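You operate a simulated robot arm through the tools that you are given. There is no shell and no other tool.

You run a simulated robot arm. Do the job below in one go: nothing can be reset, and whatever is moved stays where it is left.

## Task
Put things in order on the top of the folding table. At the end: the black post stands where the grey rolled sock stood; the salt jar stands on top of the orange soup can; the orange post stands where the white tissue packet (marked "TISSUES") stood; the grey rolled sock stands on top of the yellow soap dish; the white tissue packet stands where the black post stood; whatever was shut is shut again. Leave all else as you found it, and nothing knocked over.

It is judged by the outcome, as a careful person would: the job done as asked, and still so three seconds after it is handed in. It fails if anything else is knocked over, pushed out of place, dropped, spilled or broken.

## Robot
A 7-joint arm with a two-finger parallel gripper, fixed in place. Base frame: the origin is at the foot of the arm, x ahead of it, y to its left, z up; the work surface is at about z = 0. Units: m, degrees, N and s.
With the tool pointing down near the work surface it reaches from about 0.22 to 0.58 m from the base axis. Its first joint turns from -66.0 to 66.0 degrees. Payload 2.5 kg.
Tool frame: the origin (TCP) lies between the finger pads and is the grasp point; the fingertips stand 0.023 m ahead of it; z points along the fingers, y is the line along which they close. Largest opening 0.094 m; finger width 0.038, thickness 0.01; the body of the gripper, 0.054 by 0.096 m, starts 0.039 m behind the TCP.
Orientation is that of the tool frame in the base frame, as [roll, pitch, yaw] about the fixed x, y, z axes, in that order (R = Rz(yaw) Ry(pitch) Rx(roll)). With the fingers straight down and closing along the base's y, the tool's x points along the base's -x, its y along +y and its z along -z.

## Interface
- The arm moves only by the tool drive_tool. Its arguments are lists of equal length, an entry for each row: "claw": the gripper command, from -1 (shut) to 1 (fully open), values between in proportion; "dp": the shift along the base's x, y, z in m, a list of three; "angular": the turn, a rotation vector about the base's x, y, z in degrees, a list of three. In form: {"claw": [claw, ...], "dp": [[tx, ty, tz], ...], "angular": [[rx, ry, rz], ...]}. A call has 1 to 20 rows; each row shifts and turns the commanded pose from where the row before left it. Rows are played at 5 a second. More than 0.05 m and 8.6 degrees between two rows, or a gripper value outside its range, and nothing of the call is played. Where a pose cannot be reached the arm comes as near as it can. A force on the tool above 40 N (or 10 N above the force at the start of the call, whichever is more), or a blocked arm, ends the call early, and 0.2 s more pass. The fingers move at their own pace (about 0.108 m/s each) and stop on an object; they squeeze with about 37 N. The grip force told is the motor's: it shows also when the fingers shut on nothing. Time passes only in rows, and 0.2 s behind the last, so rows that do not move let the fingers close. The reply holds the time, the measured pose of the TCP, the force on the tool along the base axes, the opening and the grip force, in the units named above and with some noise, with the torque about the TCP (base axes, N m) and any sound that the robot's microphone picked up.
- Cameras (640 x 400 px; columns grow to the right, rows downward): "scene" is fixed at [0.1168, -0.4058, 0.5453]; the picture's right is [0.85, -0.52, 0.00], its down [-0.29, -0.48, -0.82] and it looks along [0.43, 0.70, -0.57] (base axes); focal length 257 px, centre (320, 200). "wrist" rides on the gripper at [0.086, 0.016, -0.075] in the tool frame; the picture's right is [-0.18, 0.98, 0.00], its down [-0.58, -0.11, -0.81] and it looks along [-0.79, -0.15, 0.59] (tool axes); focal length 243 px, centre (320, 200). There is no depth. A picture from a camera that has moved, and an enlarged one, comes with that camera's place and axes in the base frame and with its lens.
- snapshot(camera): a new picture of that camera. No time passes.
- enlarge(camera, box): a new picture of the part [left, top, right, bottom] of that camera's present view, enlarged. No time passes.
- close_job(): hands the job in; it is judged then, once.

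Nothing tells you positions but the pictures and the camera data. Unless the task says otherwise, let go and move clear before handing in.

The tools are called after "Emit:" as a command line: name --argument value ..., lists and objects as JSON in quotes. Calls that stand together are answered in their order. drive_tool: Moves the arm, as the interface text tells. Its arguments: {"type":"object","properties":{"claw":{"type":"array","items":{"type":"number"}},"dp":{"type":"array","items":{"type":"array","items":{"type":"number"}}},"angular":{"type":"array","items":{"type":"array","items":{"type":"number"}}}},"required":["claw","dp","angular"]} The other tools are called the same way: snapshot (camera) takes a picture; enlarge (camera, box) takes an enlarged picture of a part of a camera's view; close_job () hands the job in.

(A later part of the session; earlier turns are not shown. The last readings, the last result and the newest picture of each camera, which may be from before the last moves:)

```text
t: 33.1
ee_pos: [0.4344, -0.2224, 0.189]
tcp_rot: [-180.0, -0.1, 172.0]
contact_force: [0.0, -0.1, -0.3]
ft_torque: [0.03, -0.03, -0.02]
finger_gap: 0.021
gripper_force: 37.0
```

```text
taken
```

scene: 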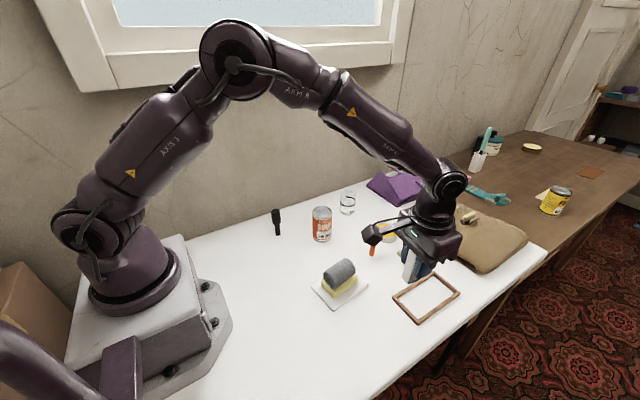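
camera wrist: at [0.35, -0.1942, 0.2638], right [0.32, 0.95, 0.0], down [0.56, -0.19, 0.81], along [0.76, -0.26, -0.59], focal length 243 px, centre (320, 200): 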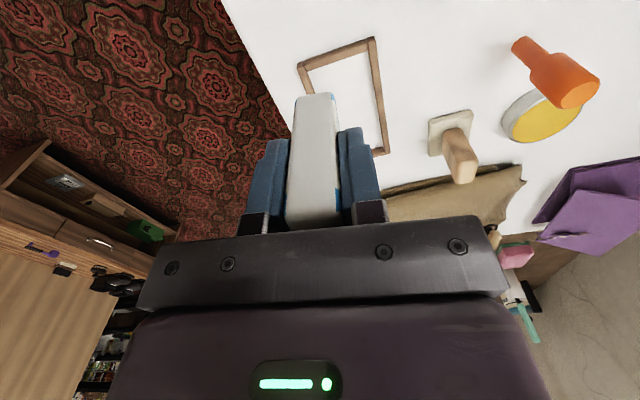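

The packet is held; its spot was (0.431, -0.222). I'll carry it to the black post's old spot (0.267, -0.202) and lower it near the table.

Emit:
drive_tool --claw '[-1, -1, -1, -1, -1, -1, -1, -1, -1, -1]' --dp '[[-0.0332, 0.0042, 0], [-0.0332, 0.0042, 0], [-0.0332, 0.0042, 0], [-0.0332, 0.0042, 0], [-0.0332, 0.0042, 0], [0, 0, -0.04], [0, 0, -0.04], [0, 0, -0.035], [0, 0, -0.018], [0, 0, 0]]' --angular '[[0, 0, 0], [0, 0, 0], [0, 0, 0], [0, 0, 0], [0, 0, 0], [0, 0, 0], [0, 0, 0], [0, 0, 0], [0, 0, 0], [0, 0, 0]]'

Emit:
drive_tool --claw '[-1, -1, -1, -1]' --dp '[[0, 0, -0.003], [0, 0, -0.002], [0, 0, -0.001], [0, 0, 0]]' --angular '[[0, 0, 0], [0, 0, 0], [0, 0, 0], [0, 0, 0]]'

Emit:
enlarge --camera "scene" --box '[270, 280, 430, 380]'

Emit:
snapshot --camera "wrist"

```text
t: 35.3
ee_pos: [0.2639, -0.2055, 0.0538]
tcp_rot: [180.0, -0.1, 172.0]
contact_force: [-0.4, 0.0, -0.9]
ft_torque: [0.0, 0.01, 0.0]
finger_gap: 0.021
gripper_force: 36.8
```

```text
t: 36.3
ee_pos: [0.2651, -0.203, 0.0496]
tcp_rot: [180.0, 0.1, 172.0]
contact_force: [-0.2, -0.3, -0.6]
ft_torque: [0.0, 0.03, 0.03]
finger_gap: 0.0206
gripper_force: 37.3
```

```text
4.00 times, centred on (350, 330) of scene
camera zoom: at [0.1168, -0.4058, 0.5453], right [0.85, -0.52, 0.0], down [-0.29, -0.48, -0.82], along [0.43, 0.7, -0.57], focal length 1027 px, centre (200, -320)
```

zoom: 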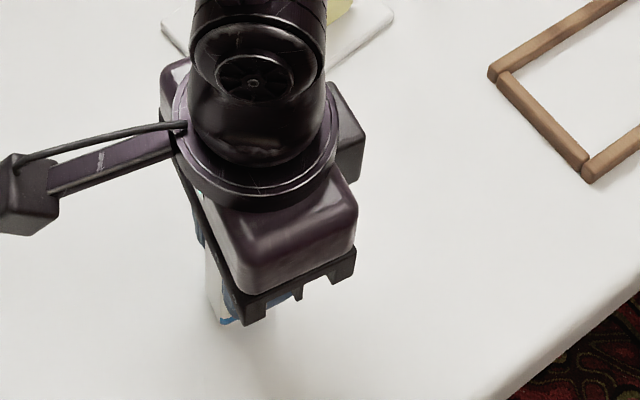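

```text
taken
camera wrist: at [0.1806, -0.1755, 0.1238], right [0.32, 0.95, 0.0], down [0.56, -0.19, 0.81], along [0.76, -0.26, -0.59], focal length 243 px, centre (320, 200)
```

wrist: 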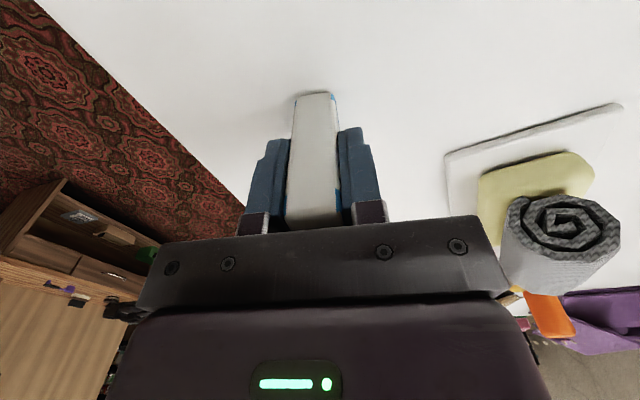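

The packet is a millimetre or two above the table. I'll nudge it 2 mm and set it down.

Emit:
drive_tool --claw '[-1, -1, -1, -1]' --dp '[[0.002, 0.001, 0], [0, 0, -0.001], [0, 0, -0.001], [0, 0, 0]]' --angular '[[0, 0, 0], [0, 0, 0], [0, 0, 0], [0, 0, 0]]'

```text
t: 37.3
ee_pos: [0.2675, -0.2016, 0.0472]
tcp_rot: [180.0, 0.1, 172.0]
contact_force: [-1.9, 0.9, 10.1]
ft_torque: [0.09, 0.11, 0.0]
finger_gap: 0.0214
gripper_force: 37.3
```

The packet is on the table. I'll open, rise, and check it stands.

Emit:
drive_tool --claw '[-0.5, -0.4, -0.2, 0.1, 0.4, 0.4]' --dp '[[0, 0, 0], [0, 0, 0], [0, 0, 0], [0, 0, 0], [0, 0, 0], [0, 0, 0]]' --angular '[[0, 0, 0], [0, 0, 0], [0, 0, 0], [0, 0, 0], [0, 0, 0], [0, 0, 0]]'

Emit:
drive_tool --claw '[0.4, 0.4, 0.4, 0.4, 0.4, 0.4]' --dp '[[0, 0, 0.01], [0, 0, 0.03], [0, 0, 0.04], [0, 0, 0.04], [0, 0, 0.03], [0, 0, 0]]' --angular '[[0, 0, 0], [0, 0, 0], [0, 0, 0], [0, 0, 0], [0, 0, 0], [0, 0, 0]]'

Emit:
snapshot --camera "wrist"

Emit:
snapshot --camera "scene"

```text
t: 38.7
ee_pos: [0.2682, -0.2016, 0.048]
tcp_rot: [180.0, -0.1, 172.0]
contact_force: [-0.2, -1.6, -0.3]
ft_torque: [-0.02, -0.01, 0.0]
finger_gap: 0.0655
gripper_force: 0.1
```

```text
t: 40.1
ee_pos: [0.2655, -0.2037, 0.2001]
tcp_rot: [-180.0, -0.1, 172.0]
contact_force: [0.4, -0.2, 0.1]
ft_torque: [0.04, -0.03, 0.0]
finger_gap: 0.0657
gripper_force: 0.1
```

```text
taken
camera wrist: at [0.1809, -0.1757, 0.274], right [0.32, 0.95, 0.0], down [0.56, -0.19, 0.81], along [0.76, -0.26, -0.59], focal length 243 px, centre (320, 200)
```

wrist: 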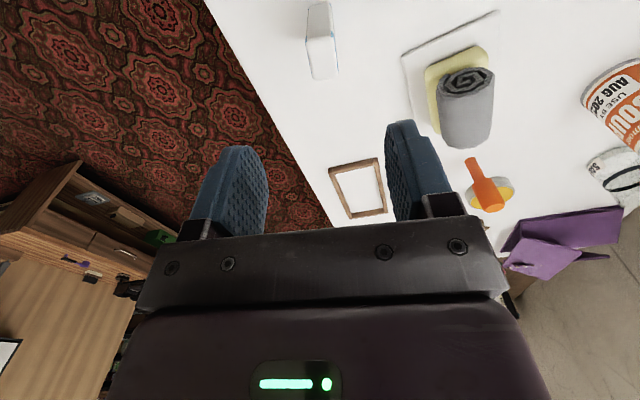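

```text
taken
```

scene: 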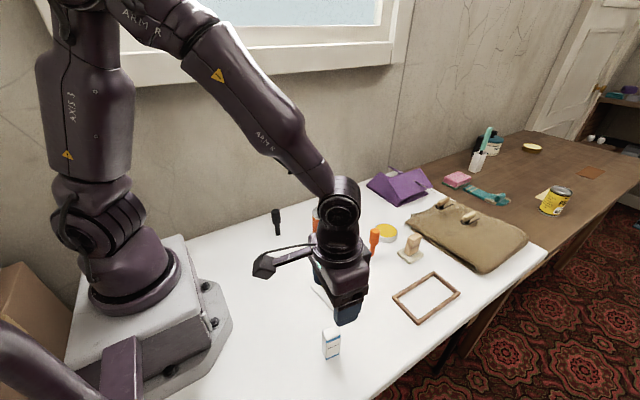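

The tissue packet stands in the black post's old spot. Next I'll move above the orange post near (0.511, -0.040).

Emit:
drive_tool --claw '[0.4, 0.4, 0.4, 0.4, 0.4, 0.4, 0.4, 0.4, 0.4]' --dp '[[0.03, 0.0204, 0], [0.03, 0.0204, 0], [0.03, 0.0204, 0], [0.03, 0.0204, 0], [0.03, 0.0204, 0], [0.03, 0.0204, 0], [0.03, 0.0204, 0], [0.03, 0.0204, 0], [0, 0, 0]]' --angular '[[0, 0, 1], [0, 0, 1], [0, 0, 1], [0, 0, 1], [0, 0, 1], [0, 0, 1], [0, 0, 1], [0, 0, 1], [0, 0, 0]]'

Emit:
snapshot --camera "wrist"

Emit:
snapshot --camera "scene"

```text
t: 42.1
ee_pos: [0.5063, -0.0401, 0.1985]
tcp_rot: [-180.0, -0.1, -179.9]
contact_force: [-0.1, -0.4, -0.1]
ft_torque: [0.01, -0.03, 0.0]
finger_gap: 0.0655
gripper_force: 0.0
```

```text
taken
camera wrist: at [0.419, -0.0232, 0.2724], right [0.18, 0.98, 0.0], down [0.58, -0.11, 0.81], along [0.79, -0.15, -0.59], focal length 243 px, centre (320, 200)
```

wrist: 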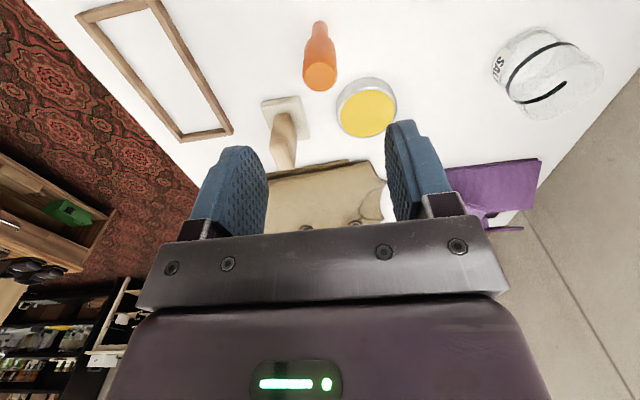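

```text
taken
```

scene: 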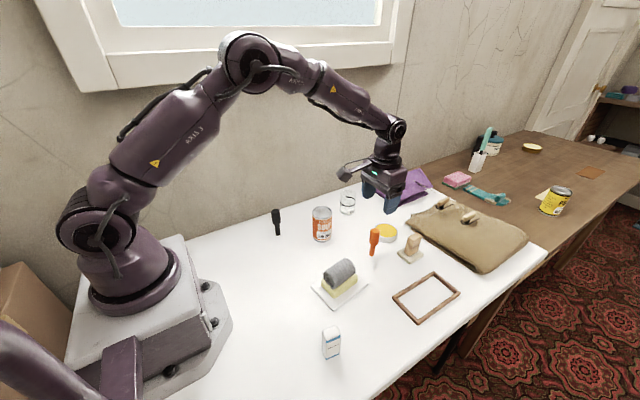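

The orange post is directly below the gripper. I'll go down to its head and check.

Emit:
drive_tool --claw '[0.4, 0.4, 0.4, 0.4, 0.4]' --dp '[[0.001, 0, -0.04], [0, 0, -0.04], [0, 0, -0.03], [0, 0, -0.02], [0, 0, 0]]' --angular '[[0, 0, 0], [0, 0, 0], [0, 0, 0], [0, 0, 0], [0, 0, 0]]'

Emit:
snapshot --camera "wrist"

Emit:
enlarge --camera "scene" --box '[320, 190, 448, 270]'

```text
t: 43.3
ee_pos: [0.5095, -0.0407, 0.0684]
tcp_rot: [-180.0, 0.1, 179.9]
contact_force: [-0.1, -0.7, -0.2]
ft_torque: [0.0, -0.02, 0.0]
finger_gap: 0.0661
gripper_force: 0.2
```

```text
taken
camera wrist: at [0.4214, -0.0237, 0.1423], right [0.18, 0.98, 0.0], down [0.58, -0.11, 0.81], along [0.79, -0.15, -0.59], focal length 243 px, centre (320, 200)
```

wrist: 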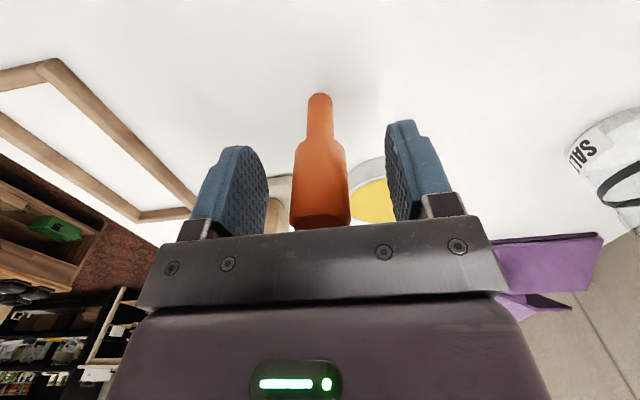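

```text
5.00 times, centred on (384, 230) of scene
camera zoom: at [0.1168, -0.4058, 0.5453], right [0.85, -0.52, 0.0], down [-0.29, -0.48, -0.82], along [0.43, 0.7, -0.57], focal length 1283 px, centre (0, 50)
```

zoom: 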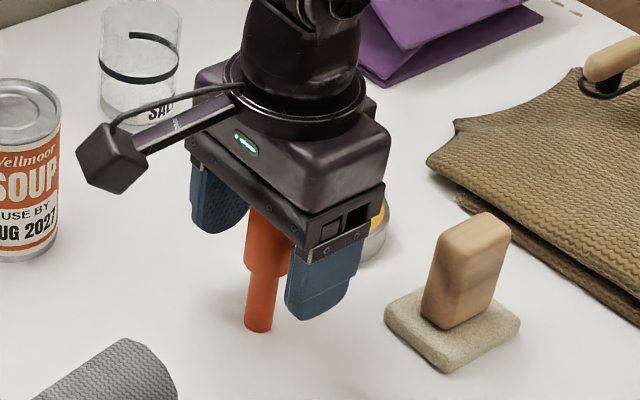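

The post sits about 2 mm toward -y between the fingers. I'll shift, close and lift.

Emit:
drive_tool --claw '[0.1, -0.2, -0.35, -1, -1, -1]' --dp '[[0, -0.002, 0], [0, 0, 0], [0, 0, 0], [0, 0, 0], [0, 0, 0], [0, 0, 0]]' --angular '[[0, 0, 0], [0, 0, 0], [0, 0, 0], [0, 0, 0], [0, 0, 0], [0, 0, 0]]'

Emit:
drive_tool --claw '[-1, -1, -1, -1, -1, -1]' --dp '[[0, 0, 0.01], [0, 0, 0.03], [0, 0, 0.04], [0, 0, 0.04], [0, 0, 0.02], [0, 0, 0]]' --angular '[[0, 0, 0], [0, 0, 0], [0, 0, 0], [0, 0, 0], [0, 0, 0], [0, 0, 0]]'

Emit:
snapshot --camera "wrist"

```text
t: 44.7
ee_pos: [0.5085, -0.0417, 0.0673]
tcp_rot: [-179.9, -0.1, -180.0]
contact_force: [0.7, -0.4, 0.4]
ft_torque: [0.02, -0.01, -0.01]
finger_gap: 0.025
gripper_force: 37.0
```

```text
t: 46.1
ee_pos: [0.5073, -0.0433, 0.2085]
tcp_rot: [-180.0, 0.0, 179.9]
contact_force: [1.1, -0.5, 0.0]
ft_torque: [0.01, -0.02, 0.01]
finger_gap: 0.025
gripper_force: 36.7
```

```text
taken
camera wrist: at [0.4202, -0.0265, 0.2826], right [0.18, 0.98, 0.0], down [0.58, -0.11, 0.81], along [0.79, -0.15, -0.59], focal length 243 px, centre (320, 200)
```

wrist: 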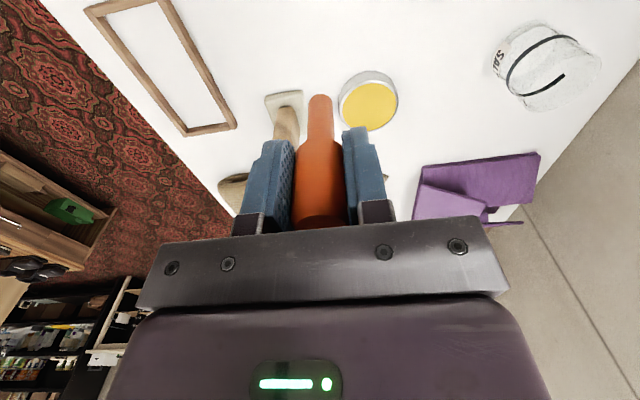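

The orange post is held. I'll carry it to the tissues' old spot (0.431, -0.222) and lower it close to the table.

Emit:
drive_tool --claw '[-1, -1, -1, -1, -1, -1, -1, -1, -1, -1, -1]' --dp '[[-0.01275, -0.03, 0], [-0.01275, -0.03, 0], [-0.01275, -0.03, 0], [-0.01275, -0.03, 0], [-0.01275, -0.03, 0], [-0.01275, -0.03, 0], [0, 0, -0.04], [0, 0, -0.04], [0, 0, -0.035], [0, 0, -0.018], [0, 0, 0]]' --angular '[[0, 0, 0], [0, 0, 0], [0, 0, 0], [0, 0, 0], [0, 0, 0], [0, 0, 0], [0, 0, 0], [0, 0, 0], [0, 0, 0], [0, 0, 0], [0, 0, 0]]'

Emit:
snapshot --camera "wrist"

Emit:
enlarge --camera "scene" --box '[336, 250, 464, 330]'

```text
t: 48.5
ee_pos: [0.434, -0.2225, 0.0722]
tcp_rot: [180.0, 0.0, -180.0]
contact_force: [0.3, 0.1, -0.6]
ft_torque: [-0.01, 0.02, -0.04]
finger_gap: 0.0249
gripper_force: 36.9
```

```text
taken
camera wrist: at [0.3467, -0.2066, 0.1484], right [0.18, 0.98, 0.0], down [0.58, -0.11, 0.81], along [0.79, -0.15, -0.59], focal length 243 px, centre (320, 200)
```

wrist: 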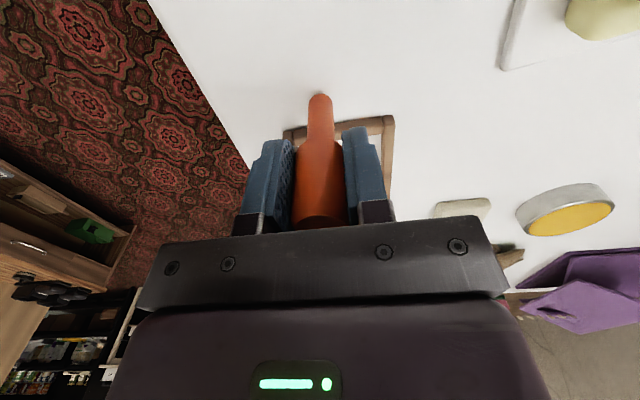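

```text
5.00 times, centred on (400, 290) of scene
camera zoom: at [0.1168, -0.4058, 0.5453], right [0.85, -0.52, 0.0], down [-0.29, -0.48, -0.82], along [0.43, 0.7, -0.57], focal length 1283 px, centre (-80, -250)
```

zoom: 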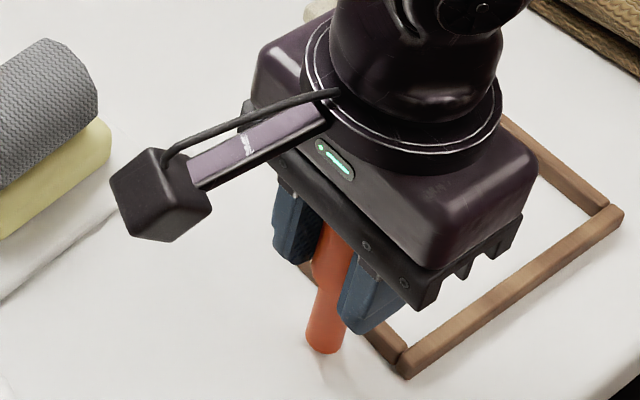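

The post hangs about 4 mm over the tissue packet's old place, clear of the frame. I'll trim 2 mm and set it down slowly.

Emit:
drive_tool --claw '[-1, -1, -1, -1]' --dp '[[-0.002, 0, -0.001], [0, 0, -0.002], [0, 0, -0.001], [0, 0, 0]]' --angular '[[0, 0, 0], [0, 0, 0], [0, 0, 0], [0, 0, 0]]'

```text
t: 49.5
ee_pos: [0.4296, -0.22, 0.0709]
tcp_rot: [-179.9, 0.0, 180.0]
contact_force: [-0.2, -0.7, -0.5]
ft_torque: [-0.01, 0.02, 0.0]
finger_gap: 0.0247
gripper_force: 36.9
```

Emit:
drive_tool --claw '[-1, -1, -1]' --dp '[[0, 0, -0.001], [0, 0, -0.001], [0, 0, 0]]' --angular '[[0, 0, 0], [0, 0, 0], [0, 0, 0]]'

```text
t: 50.3
ee_pos: [0.4304, -0.2199, 0.0685]
tcp_rot: [-180.0, -0.2, 179.9]
contact_force: [0.1, 0.0, -1.4]
ft_torque: [-0.01, -0.02, -0.02]
finger_gap: 0.0248
gripper_force: 36.8
```

The readings show no contact yet, so I'll go a millimetre at a time.

Emit:
drive_tool --claw '[-1, -1]' --dp '[[0, 0, -0.001], [0, 0, 0]]' --angular '[[0, 0, 0], [0, 0, 0]]'

```text
t: 50.9
ee_pos: [0.4298, -0.2199, 0.0674]
tcp_rot: [179.9, -0.1, -180.0]
contact_force: [0.8, -0.4, -0.2]
ft_torque: [0.01, 0.01, 0.0]
finger_gap: 0.0246
gripper_force: 36.8
```

Emit:
drive_tool --claw '[-1, -1]' --dp '[[0, 0, -0.001], [0, 0, 0]]' --angular '[[0, 0, 0], [0, 0, 0]]'

Emit:
enlarge --camera "scene" --box '[376, 290, 424, 320]'

```text
t: 51.5
ee_pos: [0.43, -0.2208, 0.0682]
tcp_rot: [-180.0, 0.0, -180.0]
contact_force: [-3.3, 1.6, 13.9]
ft_torque: [0.12, 0.24, 0.0]
finger_gap: 0.025
gripper_force: 36.8
```

```text
13.33 times, centred on (400, 305) of scene
camera zoom: at [0.1168, -0.4058, 0.5453], right [0.85, -0.52, 0.0], down [-0.29, -0.48, -0.82], along [0.43, 0.7, -0.57], focal length 3422 px, centre (-747, -1200)
```

zoom: 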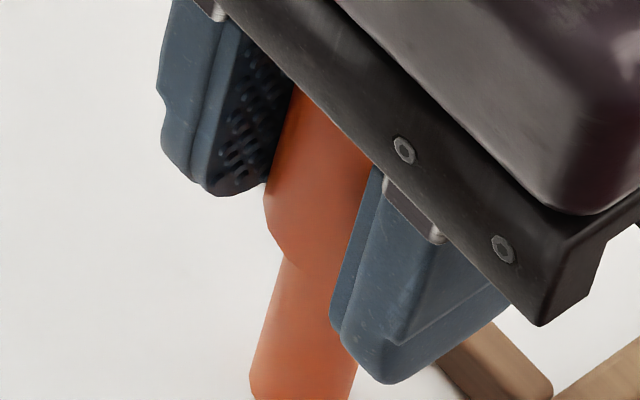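

The post is firmly on the table (14 N). I'll ease off half a millimetre, open and rise.

Emit:
drive_tool --claw '[-1, -0.45, -0.35, -0.2, 0.1, 0.4, 0.4]' --dp '[[0, 0, 0.0006], [0, 0, 0], [0, 0, 0], [0, 0, 0], [0, 0, 0], [0, 0, 0], [0, 0, 0]]' --angular '[[0, 0, 0], [0, 0, 0], [0, 0, 0], [0, 0, 0], [0, 0, 0], [0, 0, 0], [0, 0, 0]]'

Emit:
drive_tool --claw '[0.4, 0.4, 0.4, 0.4, 0.4, 0.4]' --dp '[[0, 0, 0.01], [0, 0, 0.03], [0, 0, 0.04], [0, 0, 0.04], [0, 0, 0.02], [0, 0, 0]]' --angular '[[0, 0, 0], [0, 0, 0], [0, 0, 0], [0, 0, 0], [0, 0, 0], [0, 0, 0]]'

Emit:
snapshot --camera "wrist"

Emit:
snapshot --camera "scene"

Emit:
enlarge --camera "scene" --box '[328, 180, 376, 220]'

Emit:
enlarge --camera "scene" --box '[290, 195, 354, 245]'

```text
t: 53.1
ee_pos: [0.4305, -0.2204, 0.0669]
tcp_rot: [180.0, -0.1, 180.0]
contact_force: [-1.3, 0.7, 0.0]
ft_torque: [-0.01, 0.0, 0.01]
finger_gap: 0.0658
gripper_force: 0.1
```

```text
t: 54.5
ee_pos: [0.4297, -0.2224, 0.2067]
tcp_rot: [180.0, -0.1, -179.9]
contact_force: [0.5, -0.4, -0.8]
ft_torque: [-0.02, -0.01, 0.0]
finger_gap: 0.0658
gripper_force: 0.0
```

```text
taken
camera wrist: at [0.343, -0.2058, 0.2818], right [0.18, 0.98, 0.0], down [0.58, -0.11, 0.81], along [0.79, -0.15, -0.59], focal length 243 px, centre (320, 200)
```

wrist: 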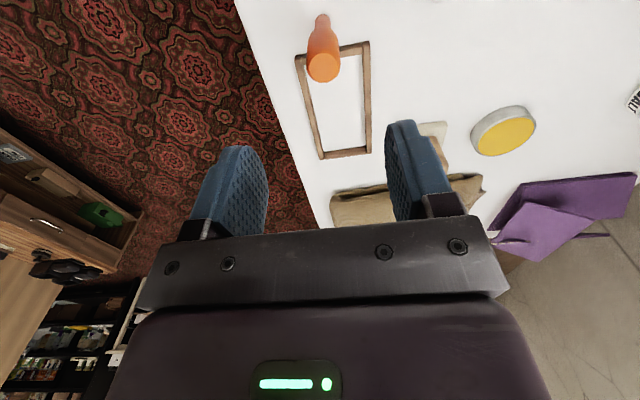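

```text
taken
```

scene: 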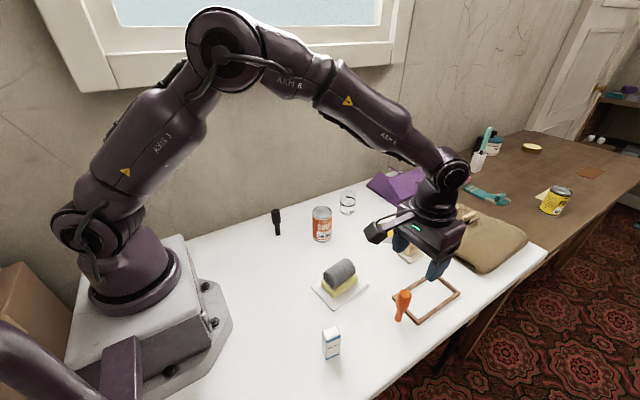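

```text
10.00 times, centred on (352, 200) of scene
camera zoom: at [0.1168, -0.4058, 0.5453], right [0.85, -0.52, 0.0], down [-0.29, -0.48, -0.82], along [0.43, 0.7, -0.57], focal length 2566 px, centre (0, 200)
```

zoom: 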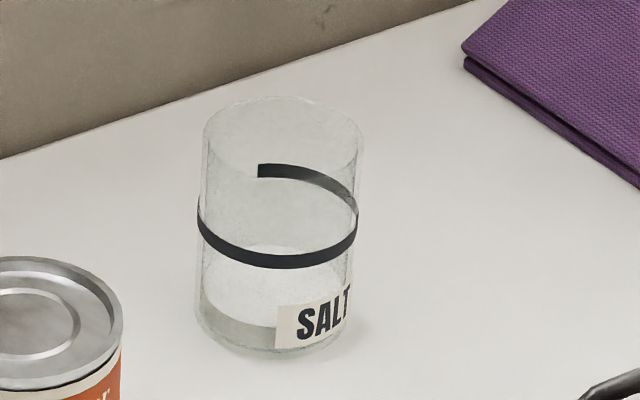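

```text
8.00 times, centred on (322, 220) of scene
camera zoom: at [0.1168, -0.4058, 0.5453], right [0.85, -0.52, 0.0], down [-0.29, -0.48, -0.82], along [0.43, 0.7, -0.57], focal length 2053 px, centre (304, 40)
```

zoom: 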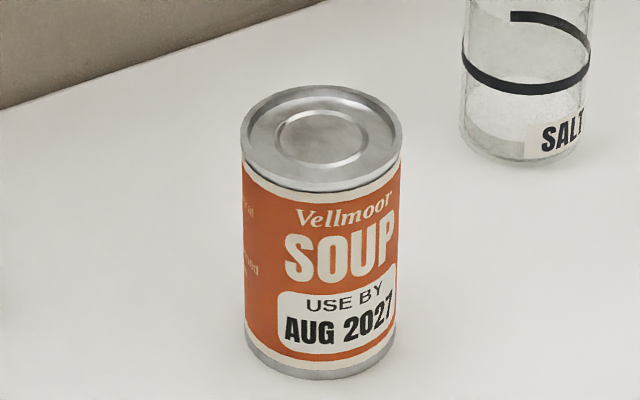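

The orange post stands at the tissues' old spot. Now the salt jar, an open glass near (0.574, 0.163), goes on the can near (0.43, 0.094). First I'll hover above the can to measure its top precisely.

Emit:
drive_tool --claw '[0.4, 0.4, 0.4, 0.4, 0.4, 0.4, 0.4, 0.4, 0.4]' --dp '[[0, 0.0393, 0.002], [0, 0.0393, 0.002], [0, 0.0393, 0.002], [0, 0.0393, 0.002], [0, 0.0393, 0.002], [0, 0.0393, 0.002], [0, 0.0393, 0.002], [0, 0.0393, 0.002], [0, 0, 0]]' --angular '[[0, 0, 2], [0, 0, 2], [0, 0, 2], [0, 0, 2], [0, 0, 2], [0, 0, 2], [0, 0, 2], [0, 0, 2], [0, 0, 0]]'

Emit:
snapshot --camera "wrist"

Emit:
enlarge --camera "wrist" --box '[240, 0, 400, 120]'

Emit:
snapshot --camera "scene"

```text
t: 56.5
ee_pos: [0.4301, 0.0952, 0.2213]
tcp_rot: [-180.0, -0.1, -164.0]
contact_force: [0.4, -0.2, -0.4]
ft_torque: [-0.01, 0.03, 0.02]
finger_gap: 0.066
gripper_force: 0.0
```

```text
taken
camera wrist: at [0.3413, 0.0873, 0.2954], right [-0.09, 1.0, 0.0], down [0.59, 0.06, 0.81], along [0.8, 0.08, -0.59], focal length 243 px, centre (320, 200)
```

wrist: 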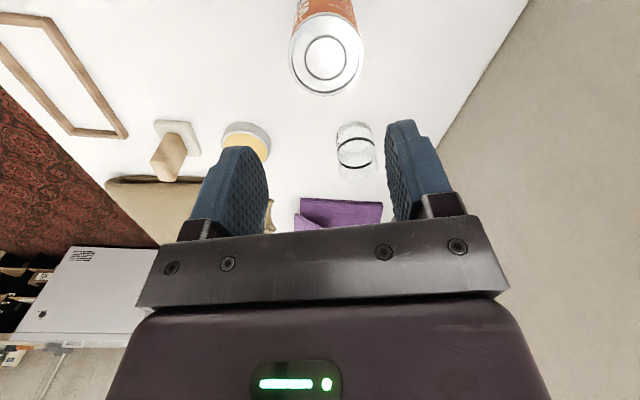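

```text
3.33 times, centred on (320, 60) of wrist
camera zoom: at [0.3413, 0.0873, 0.2954], right [-0.09, 1.0, 0.0], down [0.59, 0.06, 0.81], along [0.8, 0.08, -0.59], focal length 809 px, centre (320, 667)
```

zoom: 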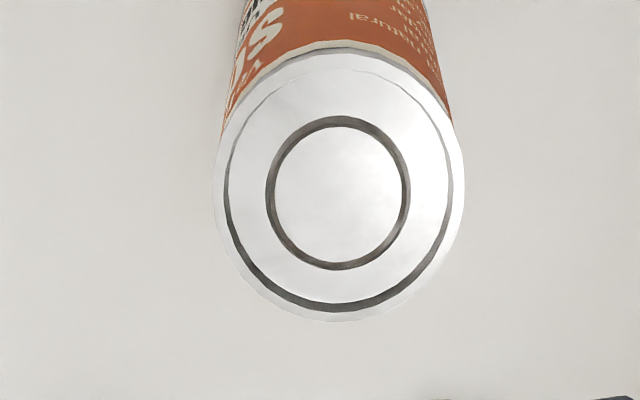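

```text
taken
```

scene: 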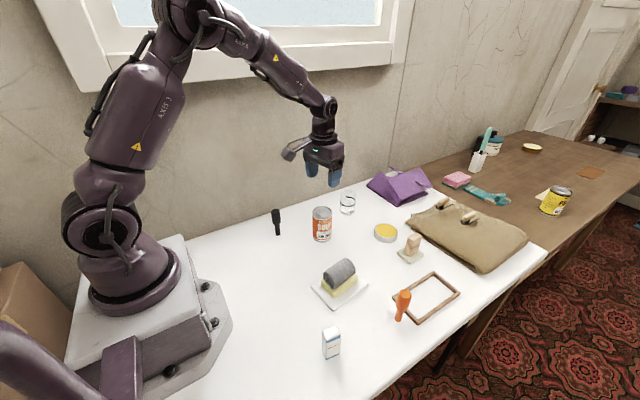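

The can's top centre comes out near (0.427, 0.098) at z ≈ 0.097. I'll open fully and move to hover over the jar, checking that it is within reach.

Emit:
drive_tool --claw '[1, 1, 1, 1, 1, 1]' --dp '[[0.035, 0.0168, 0], [0.035, 0.0168, 0], [0.035, 0.0168, -0.01], [0.035, 0.0168, -0.02], [0, 0, -0.02], [0, 0, 0]]' --angular '[[0, 0, 0], [0, 0, 0], [0, 0, 0], [0, 0, 0], [0, 0, 0], [0, 0, 0]]'

Emit:
snapshot --camera "wrist"

Emit:
enlarge --camera "wrist" --box '[240, 0, 400, 120]'

Emit:
snapshot --camera "scene"

```text
t: 57.9
ee_pos: [0.5702, 0.1634, 0.172]
tcp_rot: [-180.0, -0.1, -163.9]
contact_force: [-0.6, 0.5, -1.0]
ft_torque: [0.01, 0.0, -0.01]
finger_gap: 0.094
gripper_force: 0.1
```

```text
taken
camera wrist: at [0.4827, 0.1554, 0.2481], right [-0.09, 1.0, 0.0], down [0.59, 0.06, 0.81], along [0.8, 0.08, -0.59], focal length 243 px, centre (320, 200)
```

wrist: 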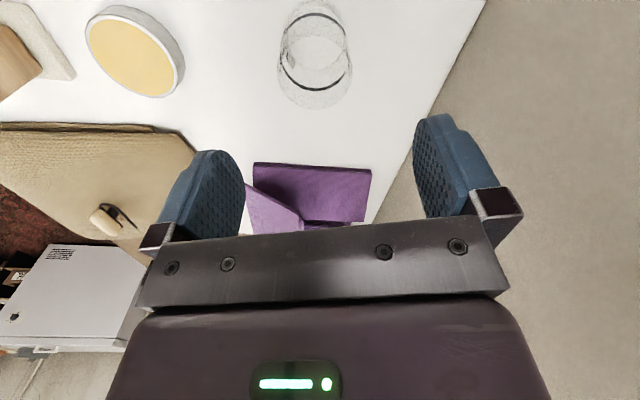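

```text
3.33 times, centred on (320, 60) of wrist
camera zoom: at [0.4827, 0.1554, 0.2481], right [-0.09, 1.0, 0.0], down [0.59, 0.06, 0.81], along [0.8, 0.08, -0.59], focal length 809 px, centre (320, 667)
```

zoom: 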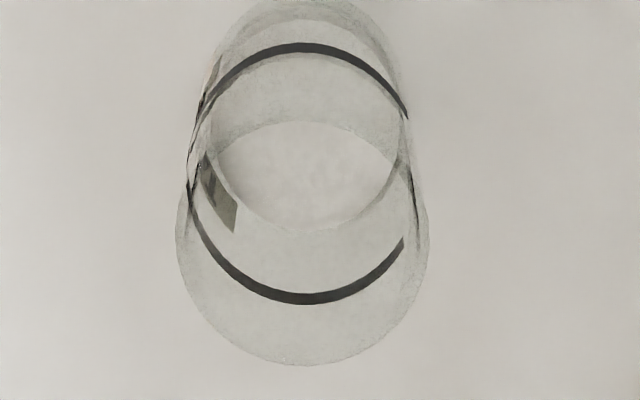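

```text
taken
```

scene: 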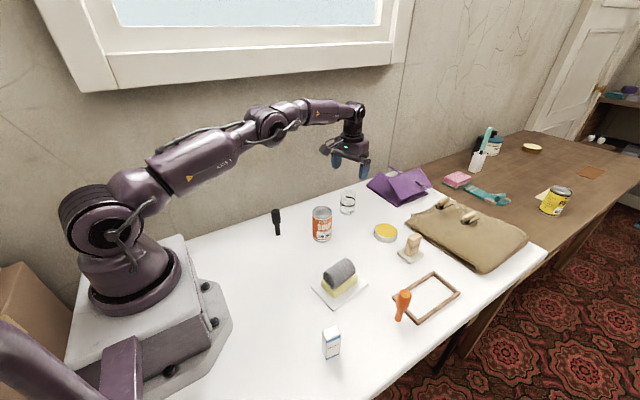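

The jar is centred about 4 mm toward -y of the tool, near (0.569, 0.160), and within reach. I'll correct and go down halfway to check.

Emit:
drive_tool --claw '[1, 1, 1, 1]' --dp '[[-0.001, -0.0036, -0.02], [0, 0, -0.03], [0, 0, -0.02], [0, 0, 0]]' --angular '[[0, 0, 0], [0, 0, 0], [0, 0, 0], [0, 0, 0]]'

Emit:
snapshot --camera "wrist"

Emit:
enlarge --camera "scene" --box '[300, 150, 396, 220]'

```text
t: 58.9
ee_pos: [0.5687, 0.1583, 0.1042]
tcp_rot: [180.0, 0.0, -164.0]
contact_force: [-0.1, 0.0, -0.1]
ft_torque: [0.01, 0.02, -0.01]
finger_gap: 0.0941
gripper_force: 0.1
```

```text
taken
camera wrist: at [0.4808, 0.1503, 0.1788], right [-0.09, 1.0, 0.0], down [0.59, 0.06, 0.81], along [0.8, 0.08, -0.59], focal length 243 px, centre (320, 200)
```

wrist: 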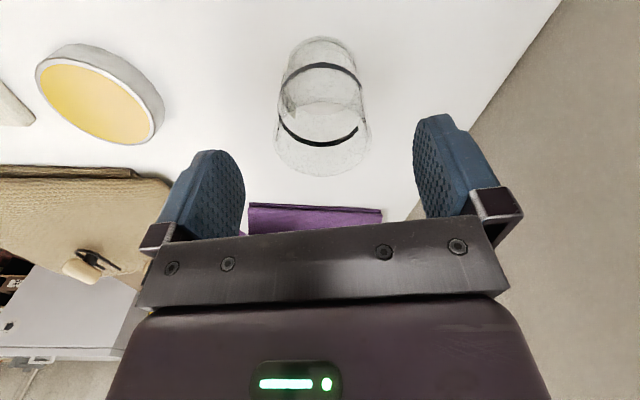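

```text
5.71 times, centred on (348, 185) of scene
camera zoom: at [0.1168, -0.4058, 0.5453], right [0.85, -0.52, 0.0], down [-0.29, -0.48, -0.82], along [0.43, 0.7, -0.57], focal length 1466 px, centre (160, 286)
```

zoom: 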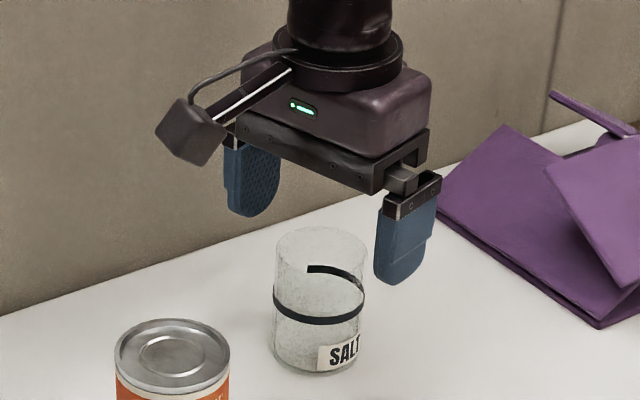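

The jar is centred between the open fingers and nothing else is close. I'll go down to grip height.

Emit:
drive_tool --claw '[1, 1, 1, 1]' --dp '[[0, 0, -0.025], [0, 0, -0.02], [0, 0, -0.012], [0, 0, 0]]' --angular '[[0, 0, 0], [0, 0, 0], [0, 0, 0], [0, 0, 0]]'

Emit:
snapshot --camera "wrist"

Emit:
enlarge --camera "scene" --box '[300, 150, 396, 220]'

```text
t: 59.9
ee_pos: [0.5685, 0.159, 0.046]
tcp_rot: [180.0, 0.1, -163.9]
contact_force: [-0.2, 0.0, 0.5]
ft_torque: [-0.01, 0.0, -0.01]
finger_gap: 0.0941
gripper_force: 0.0
```

```text
taken
camera wrist: at [0.481, 0.1518, 0.121], right [-0.09, 1.0, 0.0], down [0.59, 0.06, 0.81], along [0.8, 0.08, -0.59], focal length 243 px, centre (320, 200)
```

wrist: 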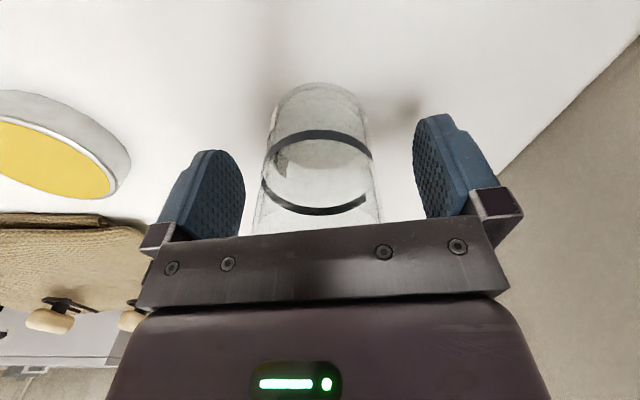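

```text
5.71 times, centred on (348, 185) of scene
camera zoom: at [0.1168, -0.4058, 0.5453], right [0.85, -0.52, 0.0], down [-0.29, -0.48, -0.82], along [0.43, 0.7, -0.57], focal length 1466 px, centre (160, 286)
```

zoom: 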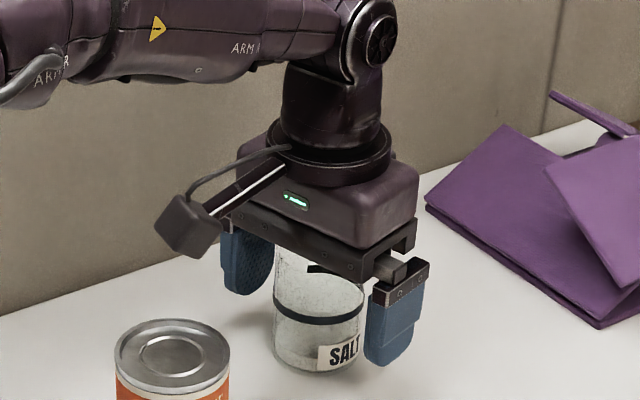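

The jar is nearly centred. I'll shift 2 mm, close gently and take hold.

Emit:
drive_tool --claw '[0.6, 0.35, 0.2, 0.1, -0.2, -1, -1]' --dp '[[0.0015, -0.0015, 0], [0, 0, 0], [0, 0, 0], [0, 0, 0], [0, 0, 0], [0, 0, 0], [0, 0, 0]]' --angular '[[0, 0, 0], [0, 0, 0], [0, 0, 0], [0, 0, 0], [0, 0, 0], [0, 0, 0], [0, 0, 0]]'

Emit:
snapshot --camera "wrist"

```text
t: 61.5
ee_pos: [0.5704, 0.1573, 0.0463]
tcp_rot: [-179.9, -0.1, -163.9]
contact_force: [0.9, -0.3, 0.2]
ft_torque: [0.0, 0.02, 0.0]
finger_gap: 0.0528
gripper_force: 37.3
```

```text
taken
camera wrist: at [0.4818, 0.1494, 0.1211], right [-0.09, 1.0, 0.0], down [0.59, 0.06, 0.81], along [0.8, 0.08, -0.59], focal length 243 px, centre (320, 200)
```

wrist: 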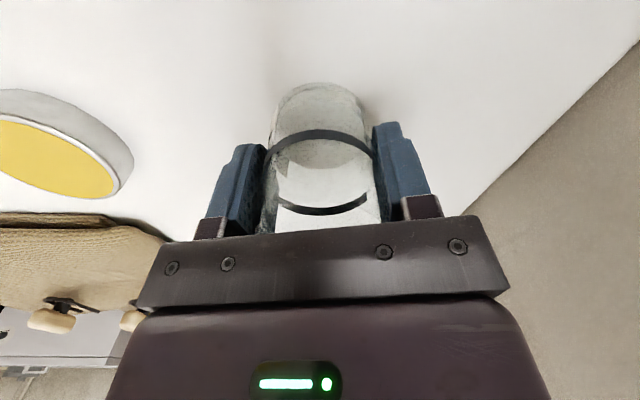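

The jar is gripped at 53 mm. I'll lift it smoothly straight up, then carry it over the can with a 30+ mm clearance.

Emit:
drive_tool --claw '[-1, -1, -1, -1, -1, -1, -1]' --dp '[[0, 0, 0.008], [0, 0, 0.02], [0, 0, 0.03], [0, 0, 0.035], [0, 0, 0.03], [0, 0, 0.015], [0, 0, 0]]' --angular '[[0, 0, 0], [0, 0, 0], [0, 0, 0], [0, 0, 0], [0, 0, 0], [0, 0, 0], [0, 0, 0]]'

Emit:
snapshot --camera "wrist"

Emit:
enlarge --camera "scene" --box '[300, 130, 396, 220]'

```text
t: 63.1
ee_pos: [0.5688, 0.1578, 0.1852]
tcp_rot: [-180.0, 0.0, -164.0]
contact_force: [0.6, -0.9, -0.9]
ft_torque: [-0.01, 0.0, 0.04]
finger_gap: 0.0526
gripper_force: 36.6
```

```text
taken
camera wrist: at [0.4816, 0.1489, 0.2604], right [-0.09, 1.0, 0.0], down [0.59, 0.06, 0.81], along [0.8, 0.08, -0.59], focal length 243 px, centre (320, 200)
```

wrist: 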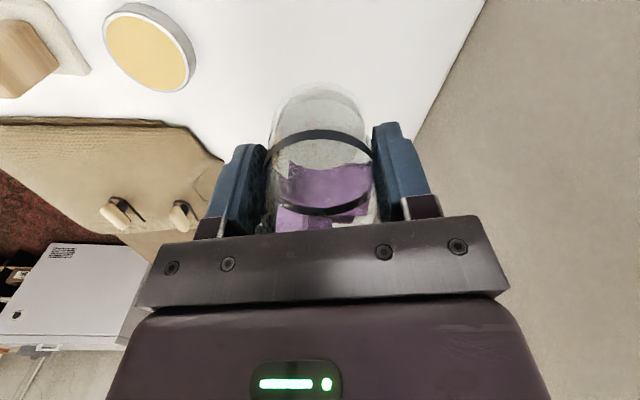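

```text
4.44 times, centred on (348, 175) of scene
camera zoom: at [0.1168, -0.4058, 0.5453], right [0.85, -0.52, 0.0], down [-0.29, -0.48, -0.82], along [0.43, 0.7, -0.57], focal length 1141 px, centre (196, 311)
```

zoom: 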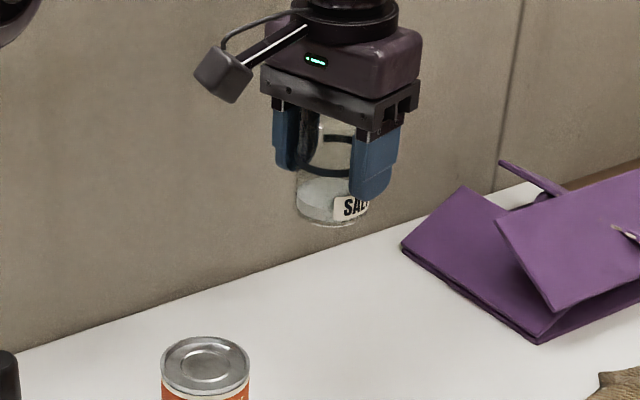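

The jar is held upright. I'll carry it over the can.

Emit:
drive_tool --claw '[-1, -1, -1, -1, -1, -1, -1, -1]' --dp '[[-0.012, -0.005, 0], [-0.024, -0.01, 0], [-0.028, -0.0117, 0], [-0.028, -0.0117, 0], [-0.026, -0.0108, 0], [-0.016, -0.0066, 0], [-0.008, -0.004, 0], [0, 0, 0]]' --angular '[[0, 0, 0], [0, 0, 0], [0, 0, 0], [0, 0, 0], [0, 0, 0], [0, 0, 0], [0, 0, 0], [0, 0, 0]]'

Emit:
snapshot --camera "wrist"

Emit:
enlarge --camera "scene" --box '[274, 160, 370, 250]'

```text
t: 64.9
ee_pos: [0.4297, 0.0962, 0.1841]
tcp_rot: [180.0, -0.1, -164.0]
contact_force: [0.4, -0.1, -0.5]
ft_torque: [0.0, -0.01, 0.01]
finger_gap: 0.0527
gripper_force: 37.3
```

```text
taken
camera wrist: at [0.3404, 0.0867, 0.2593], right [-0.09, 1.0, 0.0], down [0.59, 0.06, 0.81], along [0.8, 0.08, -0.59], focal length 243 px, centre (320, 200)
```

wrist: 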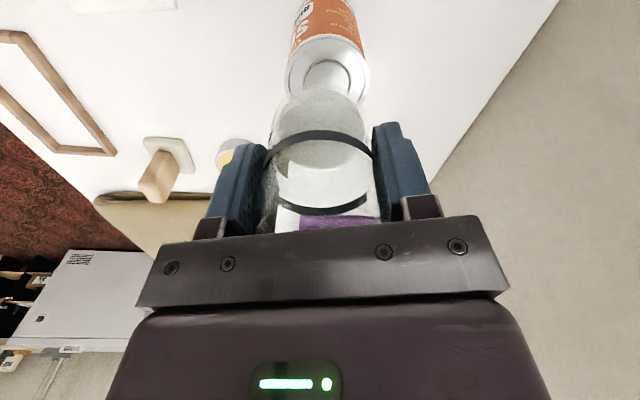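

```text
4.44 times, centred on (322, 205) of scene
camera zoom: at [0.1168, -0.4058, 0.5453], right [0.85, -0.52, 0.0], down [-0.29, -0.48, -0.82], along [0.43, 0.7, -0.57], focal length 1141 px, centre (311, 178)
```

zoom: 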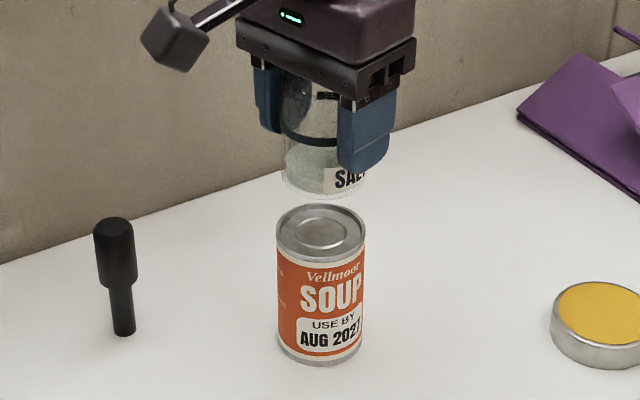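

The jar hovers about 40 mm over the can. I'll zoom both cameras to measure their alignment.

Emit:
enlarge --camera "wrist" --box '[240, 30, 400, 130]'

Emit:
enlarge --camera "scene" --box '[298, 170, 362, 240]'

```text
4.00 times, centred on (320, 80) of wrist
camera zoom: at [0.3404, 0.0867, 0.2593], right [-0.09, 1.0, 0.0], down [0.59, 0.06, 0.81], along [0.8, 0.08, -0.59], focal length 970 px, centre (320, 680)
```

zoom: 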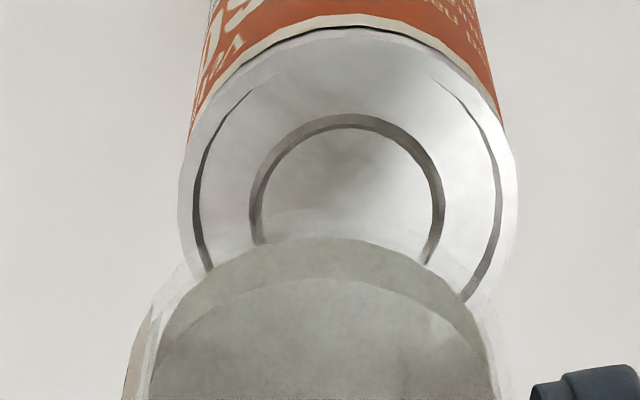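

```text
5.71 times, centred on (330, 205) of scene
camera zoom: at [0.1168, -0.4058, 0.5453], right [0.85, -0.52, 0.0], down [-0.29, -0.48, -0.82], along [0.43, 0.7, -0.57], focal length 1466 px, centre (263, 171)
```

zoom: 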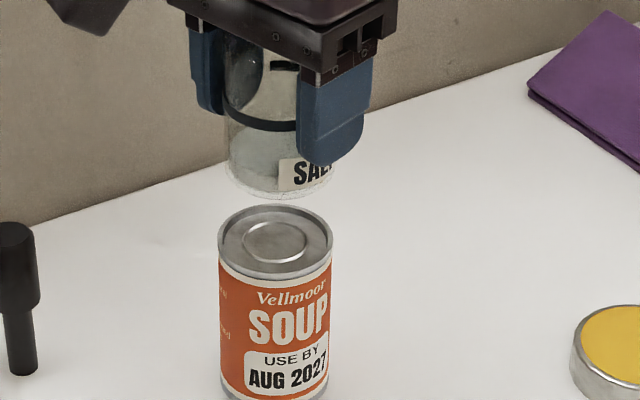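

The two cameras disagree slightly about the y alignment, so I'll lower the jar to about 12 mm above the can and compare again at high zoom.

Emit:
drive_tool --claw '[-1, -1, -1, -1]' --dp '[[-0.001, 0.001, -0.012], [0, 0, -0.01], [0, 0, -0.006], [0, 0, 0]]' --angular '[[0, 0, 0], [0, 0, 0], [0, 0, 0], [0, 0, 0]]'

Emit:
enlarge --camera "wrist" --box '[240, 30, 400, 130]'

Emit:
enlarge --camera "scene" --box '[302, 190, 342, 220]'

```text
t: 65.9
ee_pos: [0.4276, 0.0974, 0.1556]
tcp_rot: [-180.0, -0.1, -164.0]
contact_force: [0.5, 0.9, -0.5]
ft_torque: [0.04, 0.02, -0.01]
finger_gap: 0.0526
gripper_force: 36.9
```

```text
4.00 times, centred on (320, 80) of wrist
camera zoom: at [0.3386, 0.0882, 0.2302], right [-0.09, 1.0, 0.0], down [0.59, 0.06, 0.81], along [0.8, 0.08, -0.59], focal length 970 px, centre (320, 680)
```

zoom: 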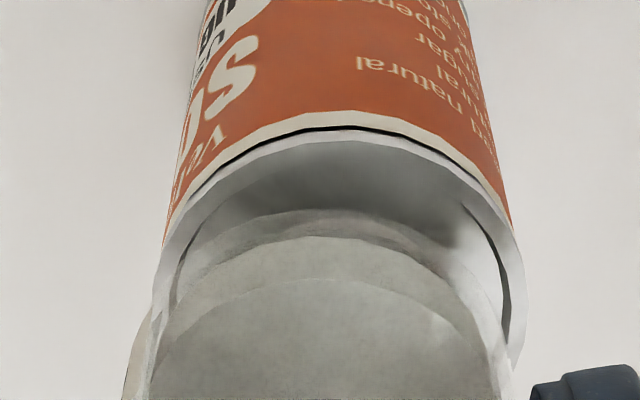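

```text
13.33 times, centred on (322, 205) of scene
camera zoom: at [0.1168, -0.4058, 0.5453], right [0.85, -0.52, 0.0], down [-0.29, -0.48, -0.82], along [0.43, 0.7, -0.57], focal length 3422 px, centre (293, 133)
```

zoom: 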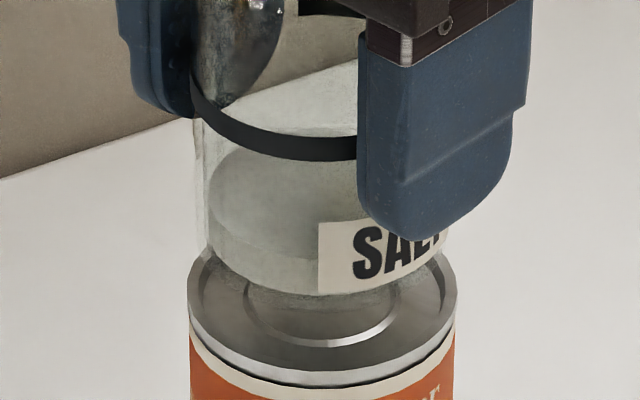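

At 12 mm above the can, both views show the jar aligned within about 2 mm. I'll trim 1 mm and lower slowly toward contact.

Emit:
drive_tool --claw '[-1, -1, -1, -1]' --dp '[[-0.001, 0.001, -0.004], [0, 0, -0.003], [0, 0, -0.002], [0, 0, 0]]' --angular '[[0, 0, 0], [0, 0, 0], [0, 0, 0], [0, 0, 0]]'

Emit:
enlarge --camera "scene" --box '[302, 190, 342, 220]'

Emit:
enlarge --camera "wrist" --box '[240, 30, 400, 130]'

```text
t: 66.9
ee_pos: [0.4255, 0.0979, 0.1484]
tcp_rot: [-179.9, -0.1, -164.1]
contact_force: [0.1, 0.3, -1.4]
ft_torque: [0.01, 0.03, 0.01]
finger_gap: 0.0529
gripper_force: 36.7
```

```text
13.33 times, centred on (322, 205) of scene
camera zoom: at [0.1168, -0.4058, 0.5453], right [0.85, -0.52, 0.0], down [-0.29, -0.48, -0.82], along [0.43, 0.7, -0.57], focal length 3422 px, centre (293, 133)
```

zoom: 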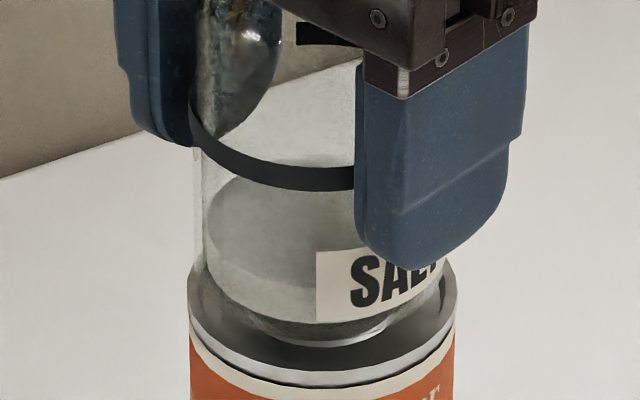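

```text
4.00 times, centred on (320, 80) of wrist
camera zoom: at [0.3389, 0.0895, 0.222], right [-0.09, 1.0, 0.0], down [0.59, 0.06, 0.81], along [0.8, 0.08, -0.59], focal length 970 px, centre (320, 680)
```

zoom: 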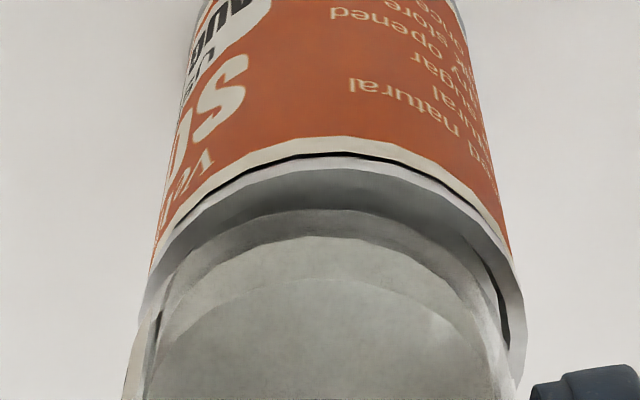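

The jar looks concentric with the can rim in both views, with about 3 mm to go. I'll lower in millimetre steps.

Emit:
drive_tool --claw '[-1, -1, -1]' --dp '[[0, 0.001, -0.001], [0, 0, -0.001], [0, 0, 0]]' --angular '[[0, 0, 0], [0, 0, 0], [0, 0, 0]]'

```text
t: 67.7
ee_pos: [0.427, 0.0986, 0.1444]
tcp_rot: [-180.0, -0.1, -164.0]
contact_force: [-0.2, 0.5, -0.2]
ft_torque: [0.01, 0.03, 0.03]
finger_gap: 0.0523
gripper_force: 37.0
```

Emit:
drive_tool --claw '[-1, -1]' --dp '[[0, 0, -0.001], [0, 0, 0]]' --angular '[[0, 0, 0], [0, 0, 0]]'

Emit:
enlarge --camera "scene" --box '[302, 190, 342, 220]'

```text
t: 68.3
ee_pos: [0.4277, 0.0997, 0.1436]
tcp_rot: [179.9, -0.1, -164.0]
contact_force: [-0.9, 0.0, -1.8]
ft_torque: [-0.01, 0.03, -0.02]
finger_gap: 0.0529
gripper_force: 36.9
```

```text
13.33 times, centred on (322, 205) of scene
camera zoom: at [0.1168, -0.4058, 0.5453], right [0.85, -0.52, 0.0], down [-0.29, -0.48, -0.82], along [0.43, 0.7, -0.57], focal length 3422 px, centre (293, 133)
```

zoom: 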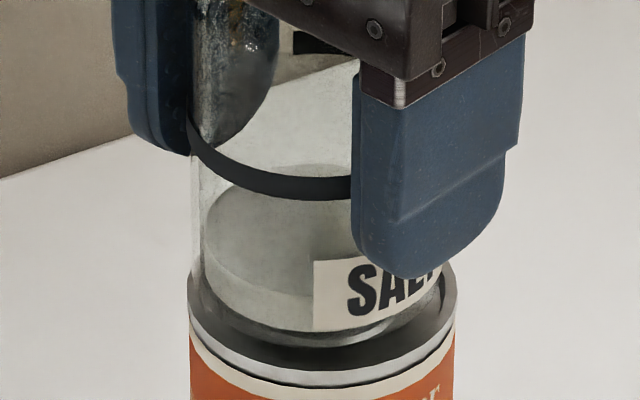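

No contact yet, and the jar is still concentric with the can. I'll continue in single millimetres.

Emit:
drive_tool --claw '[-1, -1]' --dp '[[0, 0, -0.001], [0, 0, 0]]' --angular '[[0, 0, 0], [0, 0, 0]]'

```text
t: 68.9
ee_pos: [0.4269, 0.0988, 0.1432]
tcp_rot: [179.9, -0.1, -164.0]
contact_force: [-0.6, 0.0, -1.0]
ft_torque: [0.02, 0.0, -0.01]
finger_gap: 0.0527
gripper_force: 37.3
```

Emit:
drive_tool --claw '[-1, -1]' --dp '[[0, 0, -0.001], [0, 0, 0]]' --angular '[[0, 0, 0], [0, 0, 0]]'

```text
t: 69.5
ee_pos: [0.4271, 0.0985, 0.1413]
tcp_rot: [180.0, -0.1, -164.0]
contact_force: [0.6, 0.1, -1.2]
ft_torque: [0.0, 0.03, -0.01]
finger_gap: 0.0529
gripper_force: 37.5
```

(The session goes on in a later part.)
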